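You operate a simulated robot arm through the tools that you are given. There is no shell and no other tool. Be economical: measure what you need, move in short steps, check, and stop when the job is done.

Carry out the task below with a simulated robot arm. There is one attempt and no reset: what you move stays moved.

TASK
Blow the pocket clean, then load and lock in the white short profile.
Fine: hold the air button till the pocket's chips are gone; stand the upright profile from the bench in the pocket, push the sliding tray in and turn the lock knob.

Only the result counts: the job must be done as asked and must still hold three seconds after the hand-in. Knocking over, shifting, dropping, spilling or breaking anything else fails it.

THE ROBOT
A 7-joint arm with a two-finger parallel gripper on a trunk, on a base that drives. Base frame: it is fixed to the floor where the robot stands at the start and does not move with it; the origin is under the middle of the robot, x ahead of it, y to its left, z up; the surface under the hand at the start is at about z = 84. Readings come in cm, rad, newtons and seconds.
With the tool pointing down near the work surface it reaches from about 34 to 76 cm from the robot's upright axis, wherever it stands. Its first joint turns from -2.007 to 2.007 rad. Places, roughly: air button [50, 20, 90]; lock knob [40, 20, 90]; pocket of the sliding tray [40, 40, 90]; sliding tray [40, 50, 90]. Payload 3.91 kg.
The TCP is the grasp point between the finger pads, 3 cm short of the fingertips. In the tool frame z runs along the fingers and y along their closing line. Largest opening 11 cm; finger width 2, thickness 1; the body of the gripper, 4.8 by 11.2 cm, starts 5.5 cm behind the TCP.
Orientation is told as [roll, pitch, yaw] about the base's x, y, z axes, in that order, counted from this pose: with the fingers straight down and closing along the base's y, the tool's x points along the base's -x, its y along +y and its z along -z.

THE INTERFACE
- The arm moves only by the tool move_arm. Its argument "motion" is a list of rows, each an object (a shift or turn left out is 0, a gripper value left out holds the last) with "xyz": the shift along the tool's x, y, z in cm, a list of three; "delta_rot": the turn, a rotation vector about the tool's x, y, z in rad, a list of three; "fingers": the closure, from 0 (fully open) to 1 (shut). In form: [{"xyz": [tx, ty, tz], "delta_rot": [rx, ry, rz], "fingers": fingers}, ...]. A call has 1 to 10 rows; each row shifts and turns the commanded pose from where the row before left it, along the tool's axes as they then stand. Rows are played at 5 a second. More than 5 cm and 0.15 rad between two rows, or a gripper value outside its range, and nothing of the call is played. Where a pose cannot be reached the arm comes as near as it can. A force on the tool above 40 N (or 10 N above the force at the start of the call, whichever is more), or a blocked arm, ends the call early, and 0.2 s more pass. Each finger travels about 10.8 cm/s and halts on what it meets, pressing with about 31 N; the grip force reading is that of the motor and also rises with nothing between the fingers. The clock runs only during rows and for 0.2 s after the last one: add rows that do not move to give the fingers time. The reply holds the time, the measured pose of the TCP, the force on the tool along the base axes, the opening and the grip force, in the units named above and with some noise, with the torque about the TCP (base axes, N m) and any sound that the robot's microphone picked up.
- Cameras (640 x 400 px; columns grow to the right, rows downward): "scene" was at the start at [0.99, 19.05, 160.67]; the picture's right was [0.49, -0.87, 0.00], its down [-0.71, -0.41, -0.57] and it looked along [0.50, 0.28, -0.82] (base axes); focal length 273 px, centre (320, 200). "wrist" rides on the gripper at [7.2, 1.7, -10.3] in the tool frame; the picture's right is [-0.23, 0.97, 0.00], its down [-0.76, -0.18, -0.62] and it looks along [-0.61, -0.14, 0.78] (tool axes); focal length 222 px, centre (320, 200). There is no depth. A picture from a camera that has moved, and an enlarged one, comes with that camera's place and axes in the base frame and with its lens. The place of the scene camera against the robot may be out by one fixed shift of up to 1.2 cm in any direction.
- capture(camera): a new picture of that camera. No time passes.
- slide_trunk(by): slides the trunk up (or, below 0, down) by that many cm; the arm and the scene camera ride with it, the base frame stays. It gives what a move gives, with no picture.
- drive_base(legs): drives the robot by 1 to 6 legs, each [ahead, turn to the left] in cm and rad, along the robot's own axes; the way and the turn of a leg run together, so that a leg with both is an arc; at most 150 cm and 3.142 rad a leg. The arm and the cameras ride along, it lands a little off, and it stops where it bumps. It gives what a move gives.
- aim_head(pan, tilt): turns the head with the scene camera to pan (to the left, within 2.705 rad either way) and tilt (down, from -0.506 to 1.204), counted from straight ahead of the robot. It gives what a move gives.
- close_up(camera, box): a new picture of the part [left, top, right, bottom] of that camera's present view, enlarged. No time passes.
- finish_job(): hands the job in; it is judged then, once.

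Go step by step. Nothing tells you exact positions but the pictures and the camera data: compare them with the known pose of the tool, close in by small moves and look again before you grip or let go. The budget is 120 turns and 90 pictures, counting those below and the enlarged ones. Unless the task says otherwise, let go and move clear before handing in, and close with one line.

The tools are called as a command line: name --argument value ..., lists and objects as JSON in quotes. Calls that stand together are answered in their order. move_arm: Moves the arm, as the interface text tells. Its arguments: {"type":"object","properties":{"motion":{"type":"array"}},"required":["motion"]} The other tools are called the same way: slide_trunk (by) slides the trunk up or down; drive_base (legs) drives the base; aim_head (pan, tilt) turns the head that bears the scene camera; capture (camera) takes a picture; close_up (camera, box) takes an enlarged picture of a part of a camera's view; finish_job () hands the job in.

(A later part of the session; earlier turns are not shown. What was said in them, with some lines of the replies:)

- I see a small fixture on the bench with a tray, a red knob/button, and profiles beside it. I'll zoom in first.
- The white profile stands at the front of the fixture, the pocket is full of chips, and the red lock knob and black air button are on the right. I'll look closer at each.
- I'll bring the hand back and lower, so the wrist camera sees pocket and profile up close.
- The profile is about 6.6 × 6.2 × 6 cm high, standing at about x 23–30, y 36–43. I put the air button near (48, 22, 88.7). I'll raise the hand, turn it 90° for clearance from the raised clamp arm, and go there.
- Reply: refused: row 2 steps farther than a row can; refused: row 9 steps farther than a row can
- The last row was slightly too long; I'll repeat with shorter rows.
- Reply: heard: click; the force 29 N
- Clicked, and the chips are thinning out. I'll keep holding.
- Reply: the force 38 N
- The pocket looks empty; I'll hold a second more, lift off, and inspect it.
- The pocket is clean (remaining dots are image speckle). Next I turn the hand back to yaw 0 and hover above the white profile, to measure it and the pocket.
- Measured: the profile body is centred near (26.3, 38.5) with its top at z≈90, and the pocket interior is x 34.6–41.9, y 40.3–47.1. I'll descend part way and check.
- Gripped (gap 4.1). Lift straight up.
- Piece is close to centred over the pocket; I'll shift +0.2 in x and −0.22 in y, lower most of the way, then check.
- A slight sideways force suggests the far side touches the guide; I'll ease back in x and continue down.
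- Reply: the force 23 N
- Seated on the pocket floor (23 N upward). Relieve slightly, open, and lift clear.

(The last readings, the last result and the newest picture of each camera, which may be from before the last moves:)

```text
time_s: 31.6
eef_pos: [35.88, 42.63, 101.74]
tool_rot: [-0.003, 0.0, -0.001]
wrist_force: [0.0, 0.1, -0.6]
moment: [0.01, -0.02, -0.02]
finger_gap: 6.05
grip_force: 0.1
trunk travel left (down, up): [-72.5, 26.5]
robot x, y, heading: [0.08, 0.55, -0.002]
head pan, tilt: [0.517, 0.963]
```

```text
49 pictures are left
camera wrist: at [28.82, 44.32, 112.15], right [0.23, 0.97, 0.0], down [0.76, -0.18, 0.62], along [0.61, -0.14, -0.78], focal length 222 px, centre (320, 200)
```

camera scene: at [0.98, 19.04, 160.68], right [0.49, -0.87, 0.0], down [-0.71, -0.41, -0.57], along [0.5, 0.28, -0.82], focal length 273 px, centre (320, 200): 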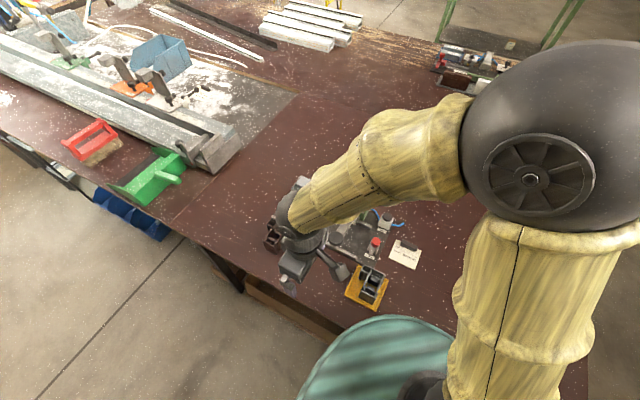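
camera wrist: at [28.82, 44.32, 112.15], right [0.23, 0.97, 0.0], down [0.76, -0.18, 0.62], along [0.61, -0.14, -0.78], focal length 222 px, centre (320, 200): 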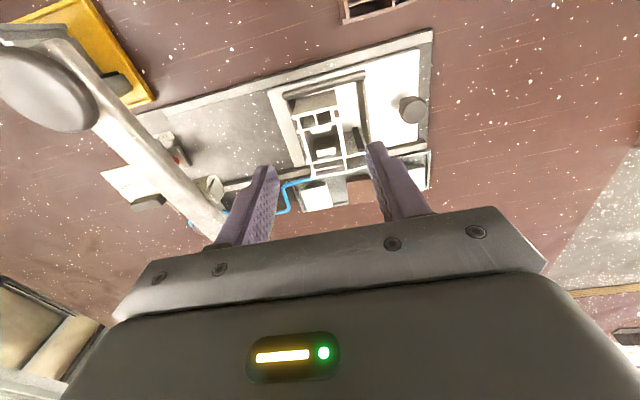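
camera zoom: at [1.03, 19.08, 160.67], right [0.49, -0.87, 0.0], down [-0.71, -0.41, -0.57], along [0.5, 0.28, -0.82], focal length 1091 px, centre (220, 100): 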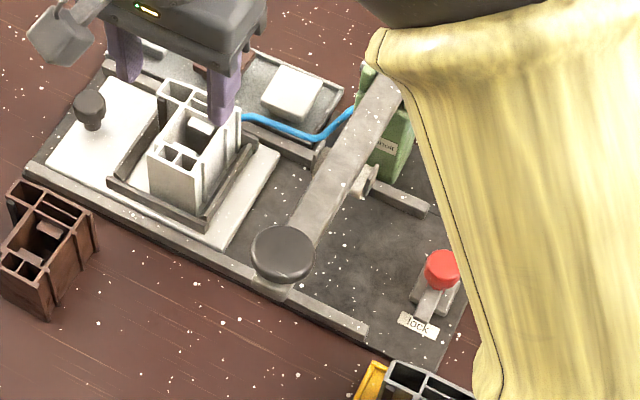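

The white profile stands in the pocket. Next: go behind the tray knob (≈(37.8, 52), top z≈90) with closed fingers to push the tray in −y.

move_arm --motion '[{"xyz": [-1, 3.5, 0], "fingers": 1}, {"xyz": [-0.9, 3.5, 0]}, {"xyz": [0, 3.5, 0]}, {"xyz": [0, 3.4, 0]}, {"xyz": [0, 0, 3]}, {"xyz": [0, 0, 3]}, {"xyz": [0, 0, 0]}]'

close_up --camera "scene" --box '[255, 165, 355, 235]'

capture --camera "wrist"

```text
time_s: 33.2
eef_pos: [37.92, 56.41, 95.76]
tool_rot: [0.0, 0.0, 0.0]
wrist_force: [0.4, 0.8, -0.1]
moment: [0.0, 0.0, 0.02]
finger_gap: 0.01
grip_force: 31.6
trunk travel left (down, up): [-72.5, 26.5]
robot x, y, heading: [0.11, 0.28, 0.002]
head pan, tilt: [0.517, 0.963]
```

```text
5.71 times, centred on (305, 200) of scene
camera zoom: at [0.98, 19.04, 160.68], right [0.49, -0.87, 0.0], down [-0.71, -0.41, -0.57], along [0.5, 0.28, -0.82], focal length 1559 px, centre (406, 200)
```

zoom: 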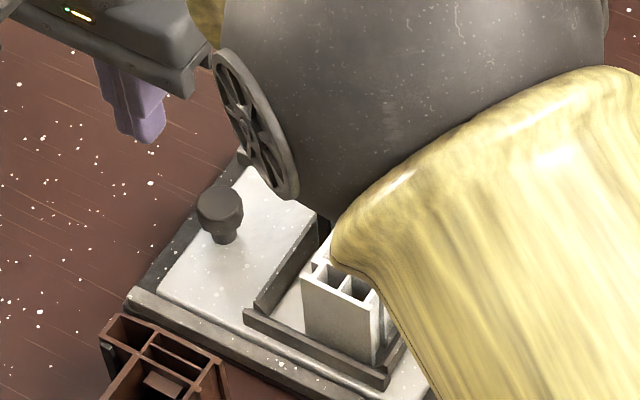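

```text
47 pictures are left
camera wrist: at [30.67, 58.18, 106.09], right [0.23, 0.97, 0.0], down [0.76, -0.18, 0.62], along [0.61, -0.14, -0.78], focal length 222 px, centre (320, 200)
```

wrist: 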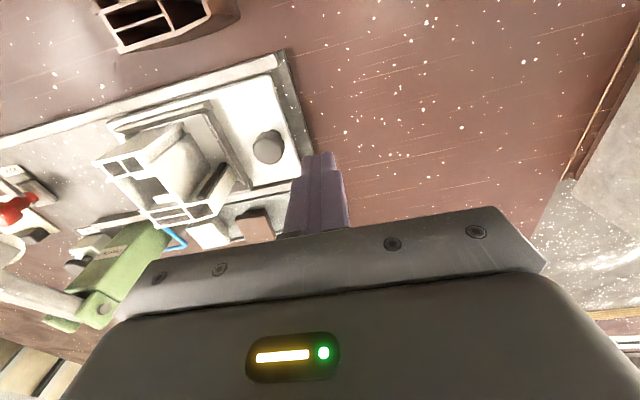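

move_arm --motion '[{"xyz": [0.4, 0, 2.5]}, {"xyz": [0, 0, 2.5]}, {"xyz": [0, -0.7, 0]}, {"xyz": [0, 0, 0]}]'

capture --camera "wrist"

```text
time_s: 34.2
eef_pos: [37.49, 55.73, 90.7]
tool_rot: [-0.001, 0.001, -0.002]
wrist_force: [0.5, 0.4, -0.1]
moment: [-0.01, 0.0, 0.01]
finger_gap: 0.0
grip_force: 31.4
trunk travel left (down, up): [-72.5, 26.5]
robot x, y, heading: [-0.41, 0.08, 0.005]
head pan, tilt: [0.517, 0.963]
```

```text
46 pictures are left
camera wrist: at [30.26, 57.43, 101.08], right [0.23, 0.97, 0.0], down [0.76, -0.18, 0.62], along [0.61, -0.14, -0.78], focal length 222 px, centre (320, 200)
```

wrist: 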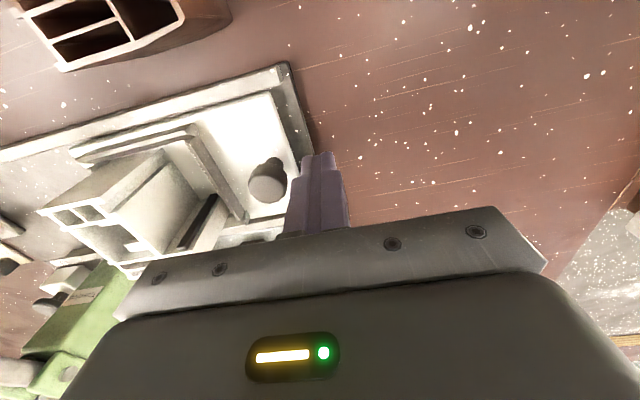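

Aligned beside the knob. Start pushing in −y gently.

move_arm --motion '[{"xyz": [0, -0.5, 0]}, {"xyz": [0, -0.5, 0]}, {"xyz": [0, -0.5, 0]}, {"xyz": [0, -0.5, 0]}, {"xyz": [0, -0.5, 0]}, {"xyz": [0, -0.5, 0]}, {"xyz": [0, 0, 0]}]'

capture --camera "wrist"

```text
time_s: 35.8
eef_pos: [37.23, 52.53, 90.73]
tool_rot: [-0.001, -0.001, 0.0]
wrist_force: [-0.1, 0.5, -0.5]
moment: [-0.01, 0.01, -0.01]
finger_gap: 0.0
grip_force: 31.2
trunk travel left (down, up): [-72.5, 26.5]
robot x, y, heading: [0.09, -0.14, -0.002]
head pan, tilt: [0.517, 0.963]
```

```text
45 pictures are left
camera wrist: at [30.21, 54.35, 101.11], right [0.23, 0.97, 0.0], down [0.76, -0.18, 0.62], along [0.61, -0.14, -0.78], focal length 222 px, centre (320, 200)
```

wrist: 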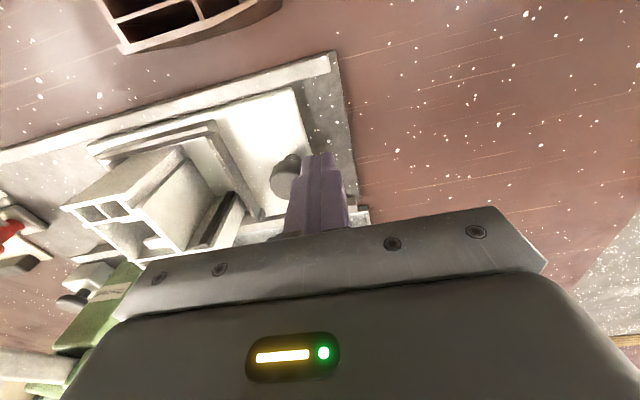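

The tray is sliding smoothly with the profile. Continue.

move_arm --motion '[{"xyz": [0, -0.6, 0]}, {"xyz": [0, -0.6, 0]}, {"xyz": [0, -0.6, 0]}, {"xyz": [0, -0.6, 0]}, {"xyz": [0, -0.6, 0]}, {"xyz": [0, -0.6, 0]}, {"xyz": [0, -0.6, 0]}, {"xyz": [0, -0.6, 0]}, {"xyz": [0, 0, 0]}]'

capture --camera "wrist"

capture --camera "scene"

```text
time_s: 37.8
eef_pos: [37.26, 47.82, 90.85]
tool_rot: [-0.002, 0.001, -0.002]
wrist_force: [-0.1, -0.5, 0.2]
moment: [0.05, 0.0, 0.01]
finger_gap: 0.0
grip_force: 30.2
trunk travel left (down, up): [-72.5, 26.5]
robot x, y, heading: [-0.01, 0.12, 0.001]
head pan, tilt: [0.517, 0.963]
```

```text
44 pictures are left
camera wrist: at [30.23, 49.68, 101.14], right [0.23, 0.97, 0.0], down [0.76, -0.18, 0.62], along [0.61, -0.14, -0.78], focal length 222 px, centre (320, 200)
```

wrist: 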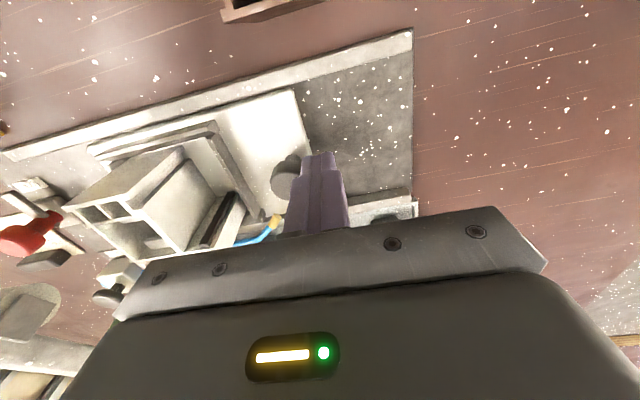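

```text
43 pictures are left
camera scene: at [1.0, 19.06, 160.67], right [0.49, -0.87, 0.0], down [-0.71, -0.41, -0.57], along [0.5, 0.28, -0.82], focal length 273 px, centre (320, 200)
```

scene: 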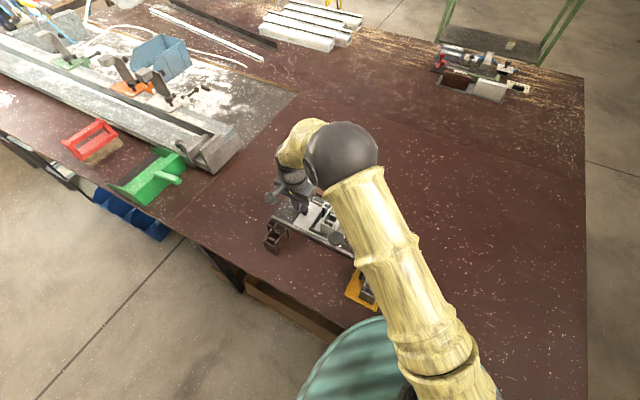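

move_arm --motion '[{"xyz": [0, -0.5, 0]}, {"xyz": [0, -0.5, 0]}, {"xyz": [0, -0.5, 0]}, {"xyz": [0, -0.5, 0]}, {"xyz": [0, -0.5, 0]}, {"xyz": [0, -0.5, 0]}, {"xyz": [0, -0.5, 0]}, {"xyz": [0, 0, 0]}]'

capture --camera "wrist"

```text
time_s: 39.6
eef_pos: [37.34, 44.4, 90.77]
tool_rot: [0.0, -0.001, 0.001]
wrist_force: [1.0, 0.9, -0.1]
moment: [0.05, 0.02, 0.0]
finger_gap: 0.01
grip_force: 31.0
trunk travel left (down, up): [-72.5, 26.5]
robot x, y, heading: [-0.12, 0.08, 0.002]
head pan, tilt: [0.517, 0.963]
```

```text
42 pictures are left
camera wrist: at [30.28, 46.11, 101.12], right [0.23, 0.97, 0.0], down [0.76, -0.18, 0.62], along [0.61, -0.14, -0.78], focal length 222 px, centre (320, 200)
```

wrist: 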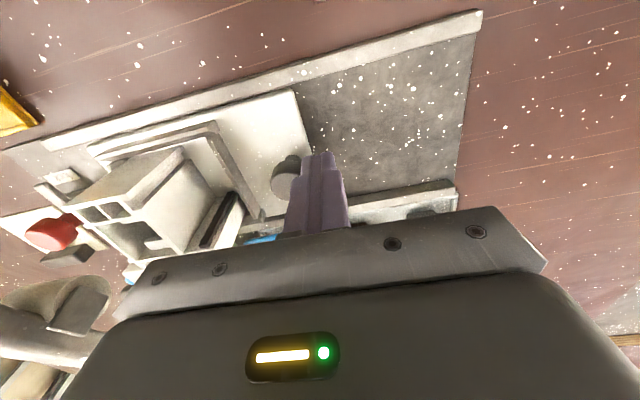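

move_arm --motion '[{"xyz": [0, -0.4, 0]}, {"xyz": [0, -0.4, 0]}, {"xyz": [0, -0.4, 0]}, {"xyz": [0, -0.4, 0]}, {"xyz": [0, -0.4, 0]}, {"xyz": [0, -0.4, 0]}, {"xyz": [0, 0, 0]}]'

capture --camera "wrist"

```text
time_s: 41.2
eef_pos: [37.31, 41.9, 90.72]
tool_rot: [-0.001, 0.0, 0.0]
wrist_force: [0.7, -0.2, -0.5]
moment: [-0.03, 0.01, 0.0]
finger_gap: 0.01
grip_force: 31.3
trunk travel left (down, up): [-72.5, 26.5]
robot x, y, heading: [-0.08, -0.24, -0.002]
head pan, tilt: [0.517, 0.963]
```

```text
41 pictures are left
camera wrist: at [30.21, 43.63, 101.1], right [0.23, 0.97, 0.0], down [0.76, -0.18, 0.62], along [0.61, -0.14, -0.78], focal length 222 px, centre (320, 200)
```

wrist: 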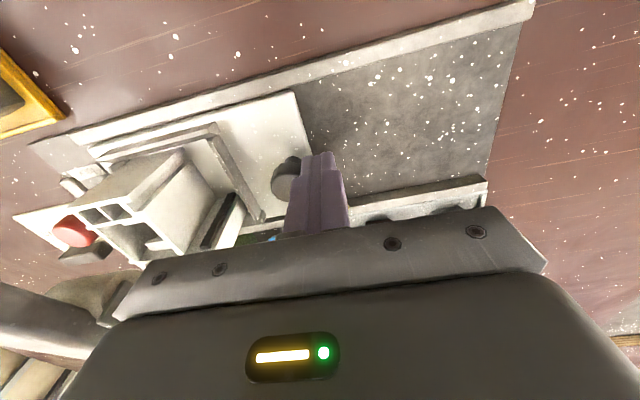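

move_arm --motion '[{"xyz": [0, -0.3, 0]}, {"xyz": [0, -0.3, 0]}, {"xyz": [0, -0.3, 0]}, {"xyz": [0, -0.3, 0]}, {"xyz": [0, -0.3, 0]}, {"xyz": [0, 0, 0]}]'

capture --camera "wrist"

close_up --camera "scene" --box '[240, 160, 440, 320]'

```text
time_s: 42.6
eef_pos: [37.3, 41.16, 90.83]
tool_rot: [0.004, -0.002, 0.004]
wrist_force: [-2.1, 38.1, -2.5]
moment: [1.14, 0.12, 0.22]
finger_gap: 0.02
grip_force: 30.8
trunk travel left (down, up): [-72.5, 26.5]
robot x, y, heading: [-0.26, -0.07, 0.002]
head pan, tilt: [0.517, 0.963]
```

```text
40 pictures are left
camera wrist: at [30.13, 42.81, 101.12], right [0.22, 0.97, 0.0], down [0.76, -0.18, 0.63], along [0.61, -0.14, -0.78], focal length 222 px, centre (320, 200)
```

wrist: 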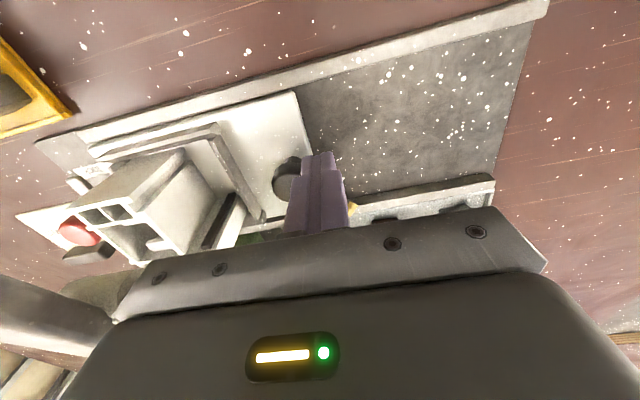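

```text
2.50 times, centred on (340, 240) of scene
camera zoom: at [0.95, 19.61, 160.6], right [0.49, -0.87, 0.0], down [-0.71, -0.41, -0.57], along [0.5, 0.28, -0.82], focal length 682 px, centre (270, 100)
```

zoom: 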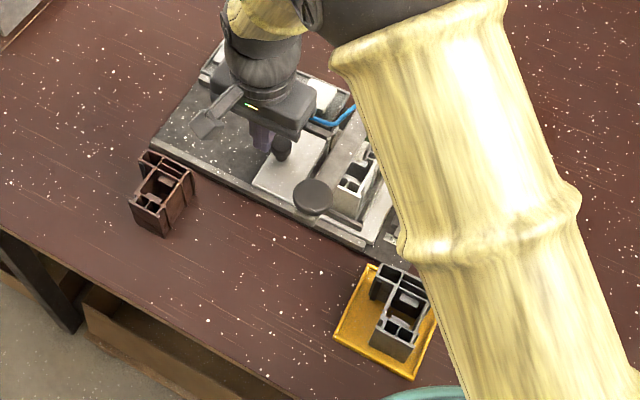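

The force (contact at the fingertip, 38 N) shows the tray has hit its end stop. Back off, raise and look.

move_arm --motion '[{"xyz": [0, 1, 0]}, {"xyz": [0, 1, 0]}, {"xyz": [0, 0, -4]}, {"xyz": [0, 0, -4]}, {"xyz": [0, 0, -4]}, {"xyz": [4, 0, 0]}, {"xyz": [4, 0, 0]}, {"xyz": [4, 0, 0]}, {"xyz": [0, 0, 0]}]'

capture --camera "wrist"

close_up --camera "scene" --box '[240, 160, 440, 320]'

```text
time_s: 44.6
eef_pos: [25.25, 42.53, 102.69]
tool_rot: [0.001, 0.0, 0.001]
wrist_force: [-0.6, 0.0, -0.5]
moment: [0.01, 0.01, -0.03]
finger_gap: 0.01
grip_force: 30.6
trunk travel left (down, up): [-72.5, 26.5]
robot x, y, heading: [0.25, -0.27, 0.002]
head pan, tilt: [0.517, 0.963]
```

```text
38 pictures are left
camera wrist: at [18.2, 44.24, 113.11], right [0.23, 0.97, 0.0], down [0.76, -0.18, 0.62], along [0.61, -0.14, -0.78], focal length 222 px, centre (320, 200)
```

wrist: 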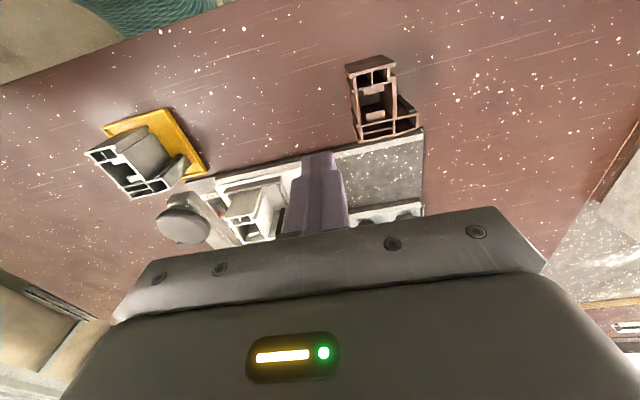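

```text
2.50 times, centred on (340, 240) of scene
camera zoom: at [1.03, 19.06, 160.67], right [0.49, -0.87, 0.0], down [-0.71, -0.41, -0.57], along [0.5, 0.28, -0.82], focal length 682 px, centre (270, 100)
```

zoom: 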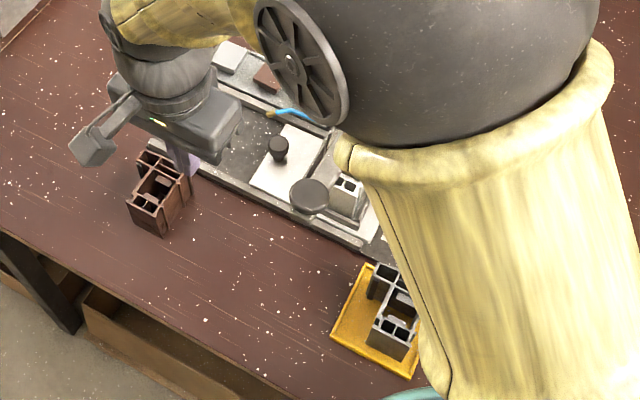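

The tray is in. Next I view the lock knob: raise, turn 90°, and move above it.

move_arm --motion '[{"xyz": [0, 0, -4], "delta_rot": [0, 0, -0.147], "fingers": 0.5}, {"xyz": [0, 0, -4], "delta_rot": [0, 0, -0.147]}, {"delta_rot": [0, 0, -0.147]}, {"delta_rot": [0, 0, -0.147]}, {"delta_rot": [0, 0, -0.147]}, {"delta_rot": [0, 0, -0.147]}, {"delta_rot": [0, 0, -0.147]}, {"delta_rot": [0, 0, -0.147]}, {"delta_rot": [0, 0, -0.147]}, {"delta_rot": [0, 0, -0.147]}]'

move_arm --motion '[{"delta_rot": [0, 0, -0.1]}, {"xyz": [3.5, -2, 0]}, {"xyz": [3.5, -2, 0]}, {"xyz": [3.5, -2, 0]}, {"xyz": [3.5, -2, 0]}, {"xyz": [3.5, -2.6, 0]}, {"xyz": [3.1, -2.6, 0]}, {"xyz": [0, 0, 0]}]'

capture --camera "wrist"

close_up --camera "scene" --box '[240, 160, 440, 320]'

```text
time_s: 46.8
eef_pos: [25.4, 42.5, 110.77]
tool_rot: [0.0, 0.002, 1.471]
wrist_force: [-0.4, -0.2, -0.5]
moment: [0.0, 0.0, 0.02]
finger_gap: 5.49
grip_force: 0.1
trunk travel left (down, up): [-72.5, 26.5]
robot x, y, heading: [0.04, -0.29, 0.003]
head pan, tilt: [0.517, 0.963]
```

```text
time_s: 48.6
eef_pos: [38.46, 21.86, 110.76]
tool_rot: [0.0, 0.0, 1.571]
wrist_force: [0.5, 0.7, 0.2]
moment: [0.03, 0.0, -0.01]
finger_gap: 5.5
grip_force: 0.0
trunk travel left (down, up): [-72.5, 26.5]
robot x, y, heading: [0.11, 0.23, 0.003]
head pan, tilt: [0.517, 0.963]
```

```text
36 pictures are left
camera wrist: at [36.9, 14.67, 121.04], right [-0.97, 0.23, 0.0], down [0.18, 0.76, 0.62], along [0.14, 0.61, -0.78], focal length 222 px, centre (320, 200)
```

wrist: 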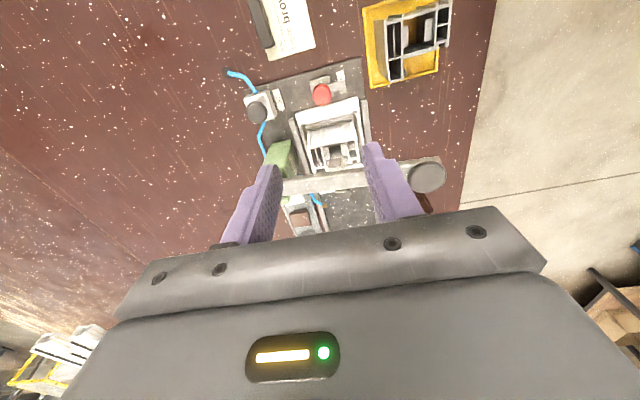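

```text
2.50 times, centred on (340, 240) of scene
camera zoom: at [0.97, 19.07, 160.67], right [0.49, -0.87, 0.0], down [-0.71, -0.41, -0.57], along [0.5, 0.28, -0.82], focal length 682 px, centre (270, 100)
```

zoom: 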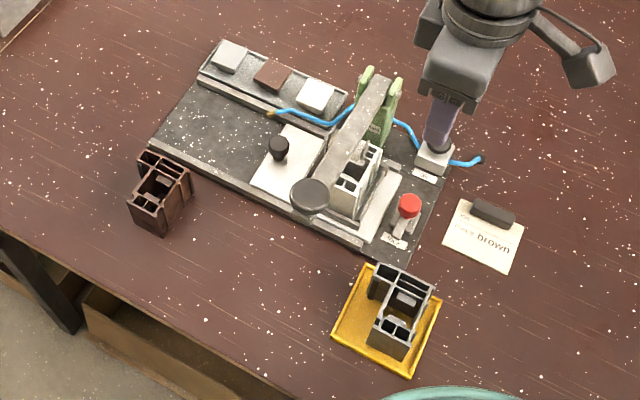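

close_up --camera "wrist" --box '[240, 60, 440, 200]'

close_up --camera "scene" --box '[350, 205, 410, 265]'

```text
2.86 times, centred on (340, 130) of wrist
camera zoom: at [36.9, 14.67, 121.04], right [-0.97, 0.23, 0.0], down [0.18, 0.76, 0.62], along [0.14, 0.61, -0.78], focal length 635 px, centre (263, 400)
```

zoom: 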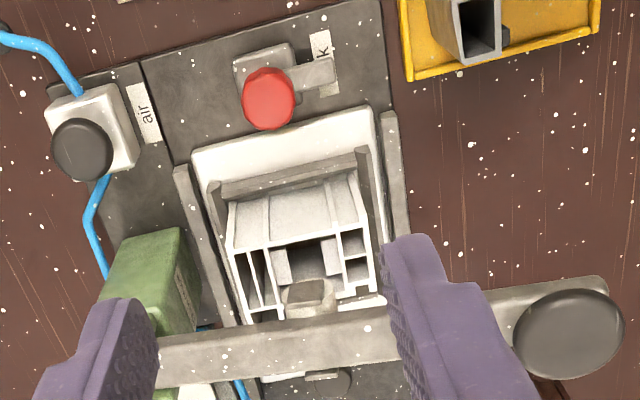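

```text
6.67 times, centred on (380, 235) of scene
camera zoom: at [0.97, 19.07, 160.67], right [0.49, -0.87, 0.0], down [-0.71, -0.41, -0.57], along [0.5, 0.28, -0.82], focal length 1819 px, centre (-80, -33)
```

zoom: 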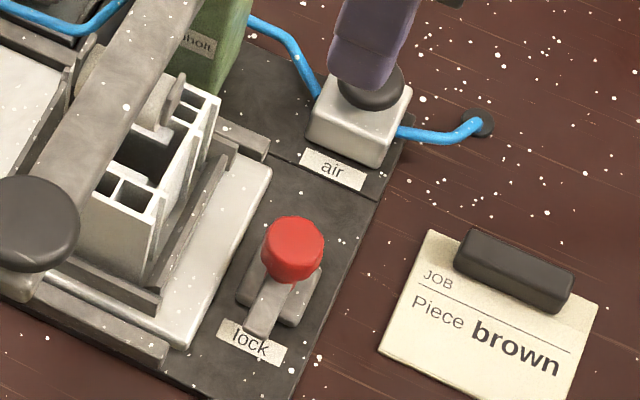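

The lever under the red knob points toward −x, and the tray edge lies just +y of it, so locking is likely a clockwise turn. I'll descend over the knob at (38.3, 22.0) in two stages.

move_arm --motion '[{"xyz": [-0.15, 0.15, 4]}, {"xyz": [0, 0, 4.5]}, {"xyz": [0, 0, 4.5]}, {"xyz": [0, 0, 3.5]}, {"xyz": [0, 0, 0]}]'

capture --camera "wrist"

close_up --camera "scene" --box '[340, 195, 420, 265]'

```text
time_s: 49.8
eef_pos: [38.11, 21.9, 93.97]
tool_rot: [-0.002, 0.0, 1.572]
wrist_force: [0.2, 0.7, 0.0]
moment: [-0.02, 0.01, -0.01]
finger_gap: 5.52
grip_force: 0.0
trunk travel left (down, up): [-72.5, 26.5]
robot x, y, heading: [-0.01, 0.25, -0.003]
head pan, tilt: [0.517, 0.963]
```

```text
32 pictures are left
camera wrist: at [36.68, 14.77, 104.41], right [-0.97, 0.23, 0.0], down [0.18, 0.76, 0.62], along [0.14, 0.61, -0.78], focal length 222 px, centre (320, 200)
```

wrist: 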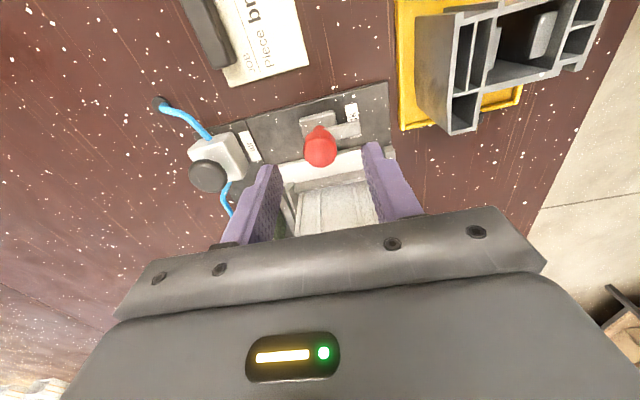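

```text
5.71 times, centred on (380, 230) of scene
camera zoom: at [0.97, 19.03, 160.68], right [0.49, -0.87, 0.0], down [-0.71, -0.41, -0.57], along [0.5, 0.28, -0.82], focal length 1559 px, centre (-23, 29)
```

zoom: 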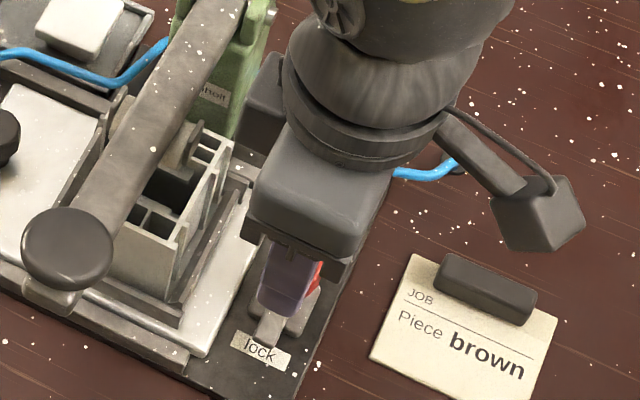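

move_arm --motion '[{"xyz": [-0.2, -0.15, 1.5]}, {"xyz": [0, 0, 1.3]}, {"xyz": [0, 0, 1]}, {"fingers": 0.65}, {"fingers": 0.75}, {"fingers": 0.85}, {"xyz": [0, 0, 0]}]'

capture --camera "wrist"

close_up --camera "scene" --box '[340, 195, 420, 265]'

```text
time_s: 51.4
eef_pos: [38.2, 22.36, 90.28]
tool_rot: [0.0, 0.003, 1.57]
wrist_force: [-13.5, -0.1, -3.8]
moment: [-0.06, 0.42, -0.05]
finger_gap: 2.57
grip_force: 45.0
trunk travel left (down, up): [-72.5, 26.5]
robot x, y, heading: [0.1, -0.21, -0.003]
head pan, tilt: [0.517, 0.963]
```

```text
30 pictures are left
camera wrist: at [36.72, 15.07, 100.83], right [-0.97, 0.23, 0.0], down [0.18, 0.76, 0.62], along [0.14, 0.61, -0.78], focal length 222 px, centre (320, 200)
```

wrist: 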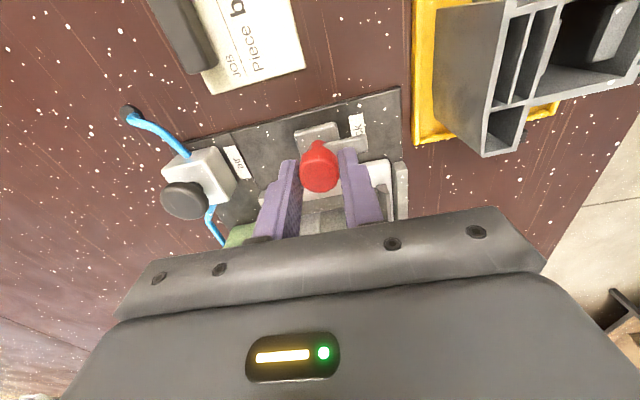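

```text
5.71 times, centred on (380, 230) of scene
camera zoom: at [0.83, 19.06, 160.67], right [0.49, -0.87, 0.0], down [-0.71, -0.41, -0.57], along [0.5, 0.28, -0.82], focal length 1559 px, centre (-23, 29)
```

zoom: 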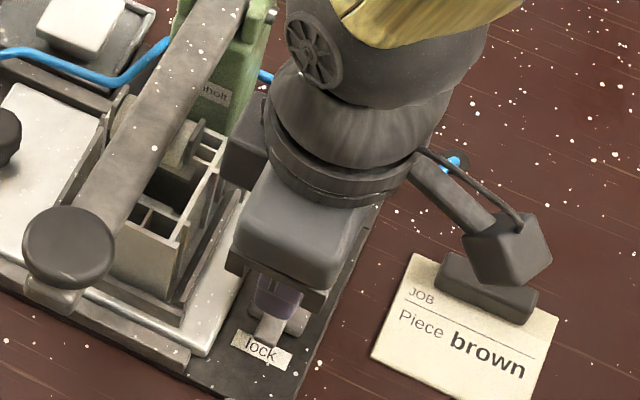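

Slightly off-centre; reopen a little, recentre, and regrip.

move_arm --motion '[{"fingers": 0.6}, {"xyz": [0.25, 0.15, 0.2]}, {"fingers": 0.72}, {"fingers": 0.8}, {"fingers": 0.85}, {"xyz": [0, 0, 0]}]'

```text
time_s: 52.8
eef_pos: [38.25, 21.97, 90.3]
tool_rot: [0.001, 0.003, 1.572]
wrist_force: [-5.8, -0.8, -2.6]
moment: [0.06, 0.15, 0.01]
finger_gap: 2.54
grip_force: 44.7
trunk travel left (down, up): [-72.5, 26.5]
robot x, y, heading: [-0.07, -0.1, 0.005]
head pan, tilt: [0.517, 0.963]
```

Good. Now turn clockwise a little and check for response.

move_arm --motion '[{"xyz": [0, 0.08, 0], "delta_rot": [0, 0, 0.08]}, {"delta_rot": [0, 0, 0.08]}, {"delta_rot": [0, 0, 0.08]}, {"delta_rot": [0, 0, 0.08]}, {"xyz": [0, 0, 0]}]'

close_up --camera "wrist" --box '[240, 70, 440, 220]'

```text
time_s: 54.0
eef_pos: [38.24, 22.02, 90.21]
tool_rot: [0.0, 0.001, 1.249]
wrist_force: [-5.7, -0.2, -17.2]
moment: [0.16, 0.08, 0.03]
finger_gap: 2.55
grip_force: 45.1
trunk travel left (down, up): [-72.5, 26.5]
robot x, y, heading: [0.07, -0.1, 0.001]
head pan, tilt: [0.517, 0.963]
```

```text
2.67 times, centred on (340, 145) of wrist
camera zoom: at [34.5, 15.7, 100.62], right [-0.85, 0.52, 0.0], down [0.41, 0.67, 0.62], along [0.33, 0.53, -0.78], focal length 592 px, centre (267, 347)
```

zoom: 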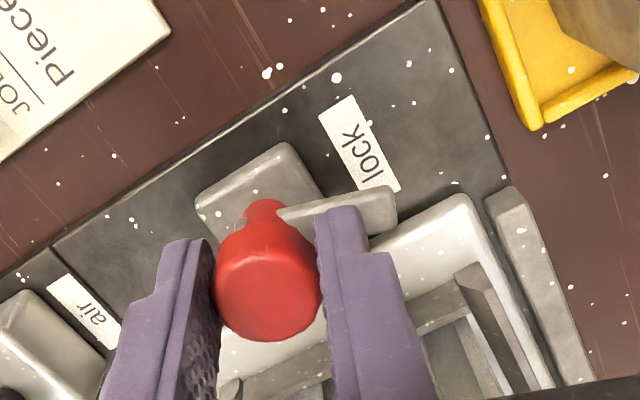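

The lever turns with us (≈0.35 rad). Keep going clockwise, relaxing the vertical pull a bit.

move_arm --motion '[{"xyz": [0, 0, 0.1], "delta_rot": [0, 0, 0.08]}, {"delta_rot": [0, 0, 0.09]}, {"delta_rot": [0, 0, 0.09]}, {"delta_rot": [0, 0, 0.09]}, {"delta_rot": [0, 0, 0.09]}, {"delta_rot": [0, 0, 0.09]}, {"xyz": [0, 0, 0]}]'

close_up --camera "scene" --box '[340, 195, 420, 265]'

```text
time_s: 55.6
eef_pos: [38.22, 22.0, 90.29]
tool_rot: [-0.002, -0.002, 0.719]
wrist_force: [-8.5, 4.1, 5.0]
moment: [-0.16, 0.45, 0.01]
finger_gap: 2.58
grip_force: 44.8
trunk travel left (down, up): [-72.5, 26.5]
robot x, y, heading: [0.16, 0.23, -0.001]
head pan, tilt: [0.517, 0.963]
```

```text
5.71 times, centred on (380, 230) of scene
camera zoom: at [0.85, 19.07, 160.68], right [0.49, -0.87, 0.0], down [-0.71, -0.41, -0.57], along [0.5, 0.28, -0.82], focal length 1559 px, centre (-23, 29)
```

zoom: 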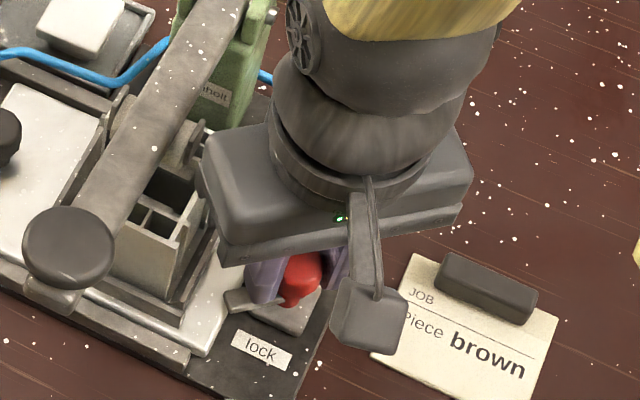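

move_arm --motion '[{"xyz": [0.05, 0.05, 0], "delta_rot": [0, 0, 0.09]}, {"delta_rot": [0, 0, 0.09]}, {"delta_rot": [0, 0, 0.09]}, {"delta_rot": [0, 0, 0.09]}, {"delta_rot": [0, 0, 0.09]}, {"xyz": [0, 0, 0]}]'

close_up --camera "scene" --box '[340, 195, 420, 265]'

capture --camera "wrist"

```text
time_s: 57.0
eef_pos: [38.19, 22.06, 90.21]
tool_rot: [-0.002, -0.004, 0.27]
wrist_force: [-2.7, 8.7, 13.2]
moment: [0.15, 0.29, 0.0]
finger_gap: 2.55
grip_force: 45.5
trunk travel left (down, up): [-72.5, 26.5]
robot x, y, heading: [0.07, 0.27, -0.002]
head pan, tilt: [0.517, 0.963]
```

```text
5.71 times, centred on (380, 230) of scene
camera zoom: at [0.87, 19.11, 160.67], right [0.49, -0.87, 0.0], down [-0.71, -0.41, -0.57], along [0.5, 0.28, -0.82], focal length 1559 px, centre (-23, 29)
```

zoom: 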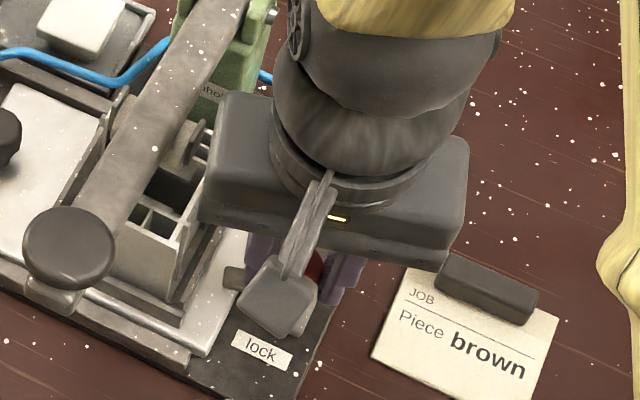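

```text
25 pictures are left
camera wrist: at [30.87, 21.75, 100.58], right [-0.04, 1.0, 0.0], down [0.78, 0.03, 0.63], along [0.63, 0.03, -0.78], focal length 222 px, centre (320, 200)
```

wrist: 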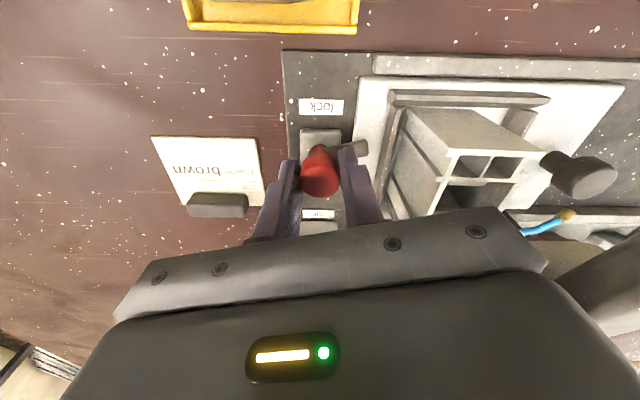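

Lever is now almost over the tray edge. Continue to the stop.

move_arm --motion '[{"xyz": [0, 0, -0.1], "delta_rot": [0, 0, 0.08]}, {"delta_rot": [0, 0, 0.08]}, {"delta_rot": [0, 0, 0.08]}, {"delta_rot": [0, 0, 0.08]}, {"delta_rot": [0, 0, 0.06]}, {"xyz": [0, 0, 0]}]'

close_up --camera "wrist" --box '[240, 70, 440, 220]'

```text
time_s: 58.4
eef_pos: [38.2, 21.91, 90.18]
tool_rot: [-0.002, -0.001, -0.109]
wrist_force: [-0.4, 6.9, -6.2]
moment: [0.14, 0.17, 0.29]
finger_gap: 2.55
grip_force: 44.8
trunk travel left (down, up): [-72.5, 26.5]
robot x, y, heading: [-0.24, 0.03, -0.001]
head pan, tilt: [0.517, 0.963]
```

```text
2.67 times, centred on (340, 145) of wrist
camera zoom: at [31.28, 24.58, 100.62], right [0.33, 0.94, 0.0], down [0.74, -0.26, 0.62], along [0.59, -0.21, -0.78], focal length 592 px, centre (267, 347)
```

zoom: 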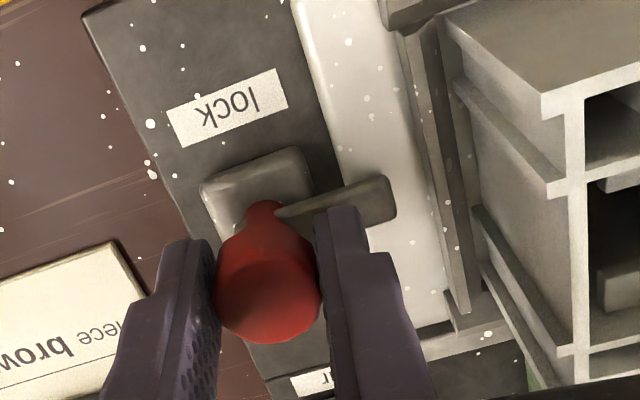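

move_arm --motion '[{"delta_rot": [0, 0, 0.06]}, {"delta_rot": [0, 0, 0.06]}, {"xyz": [0, 0, 0]}, {"xyz": [0, 0, 0]}]'

close_up --camera "wrist" --box '[240, 70, 440, 220]'

```text
time_s: 59.4
eef_pos: [38.25, 22.07, 90.22]
tool_rot: [0.0, 0.0, -0.23]
wrist_force: [-1.0, 5.6, 2.1]
moment: [0.15, 0.43, 0.38]
finger_gap: 2.52
grip_force: 45.1
trunk travel left (down, up): [-72.5, 26.5]
robot x, y, heading: [0.06, 0.26, 0.003]
head pan, tilt: [0.517, 0.963]
```

```text
2.67 times, centred on (340, 145) of wrist
camera zoom: at [31.62, 25.4, 100.65], right [0.44, 0.9, 0.0], down [0.7, -0.35, 0.62], along [0.56, -0.28, -0.78], focal length 592 px, centre (267, 347)
```

zoom: 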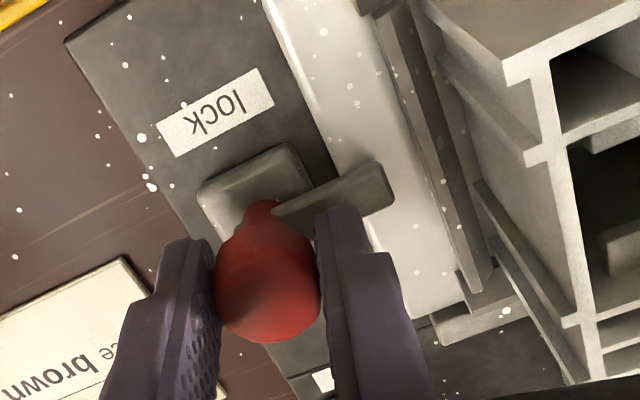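

The lever has reached its stop over the tray (fingers now slip). Release and lift clear.

move_arm --motion '[{"fingers": 0.6}, {"xyz": [0, 0, 0]}, {"xyz": [0, 0, -2]}, {"xyz": [0, 0, -4]}, {"xyz": [0, 0, -4]}, {"xyz": [0, 0, -4]}, {"xyz": [0, -3, -3]}, {"xyz": [0, 0, 0]}]'

close_up --camera "scene" --box '[240, 160, 440, 320]'

close_up --camera "scene" --box '[320, 195, 420, 265]'

capture --camera "wrist"

```text
time_s: 61.2
eef_pos: [37.84, 19.13, 107.23]
tool_rot: [-0.001, 0.0, -0.23]
wrist_force: [-0.5, 0.0, -0.2]
moment: [-0.03, -0.01, -0.01]
finger_gap: 4.4
grip_force: 0.0
trunk travel left (down, up): [-72.5, 26.5]
robot x, y, heading: [-0.21, 0.03, 0.002]
head pan, tilt: [0.517, 0.963]
```

```text
2.50 times, centred on (340, 240) of scene
camera zoom: at [1.03, 19.12, 160.66], right [0.49, -0.87, 0.0], down [-0.71, -0.41, -0.57], along [0.5, 0.28, -0.82], focal length 682 px, centre (270, 100)
```

zoom: 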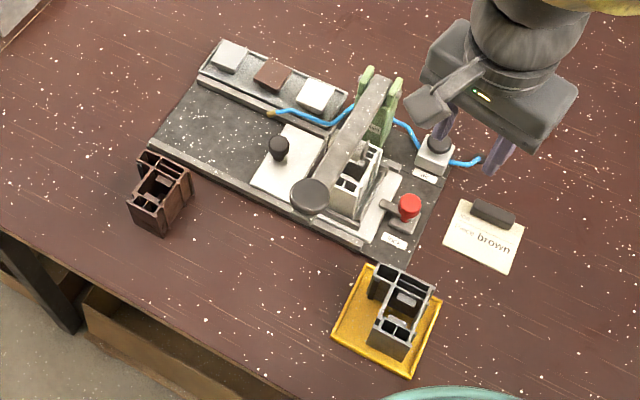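

```text
5.71 times, centred on (370, 230) of scene
camera zoom: at [1.03, 19.12, 160.66], right [0.49, -0.87, 0.0], down [-0.71, -0.41, -0.57], along [0.5, 0.28, -0.82], focal length 1559 px, centre (34, 29)
```

zoom: 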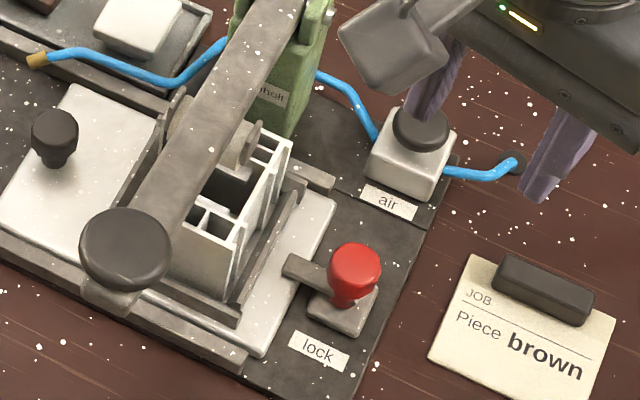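

```text
20 pictures are left
camera wrist: at [31.2, 22.41, 117.61], right [0.44, 0.9, 0.0], down [0.7, -0.35, 0.62], along [0.56, -0.28, -0.78], focal length 222 px, centre (320, 200)
```

wrist: 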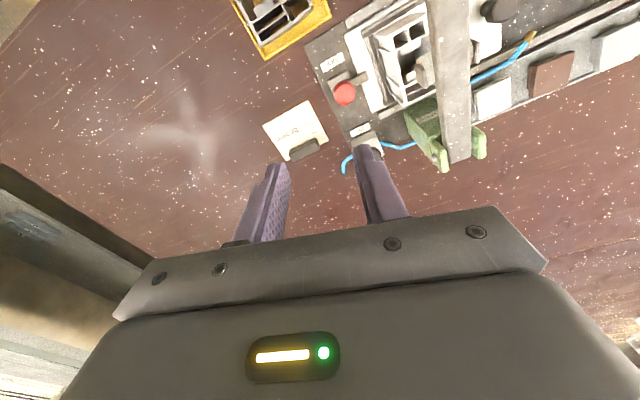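

The pocket is clear of chips and the white profile stands upright in it. The tray is fully in, the lock lever has turned to its stop over the tray edge, and the hand is clear. I'm handing in.

finish_job

```text
The job is handed in.
```

I blew the pocket clean, stood the white short profile in it, pushed the tray in to its stop and turned the lock knob to its stop; the job card on the bench says "Piece brown", but I loaded white as you asked.
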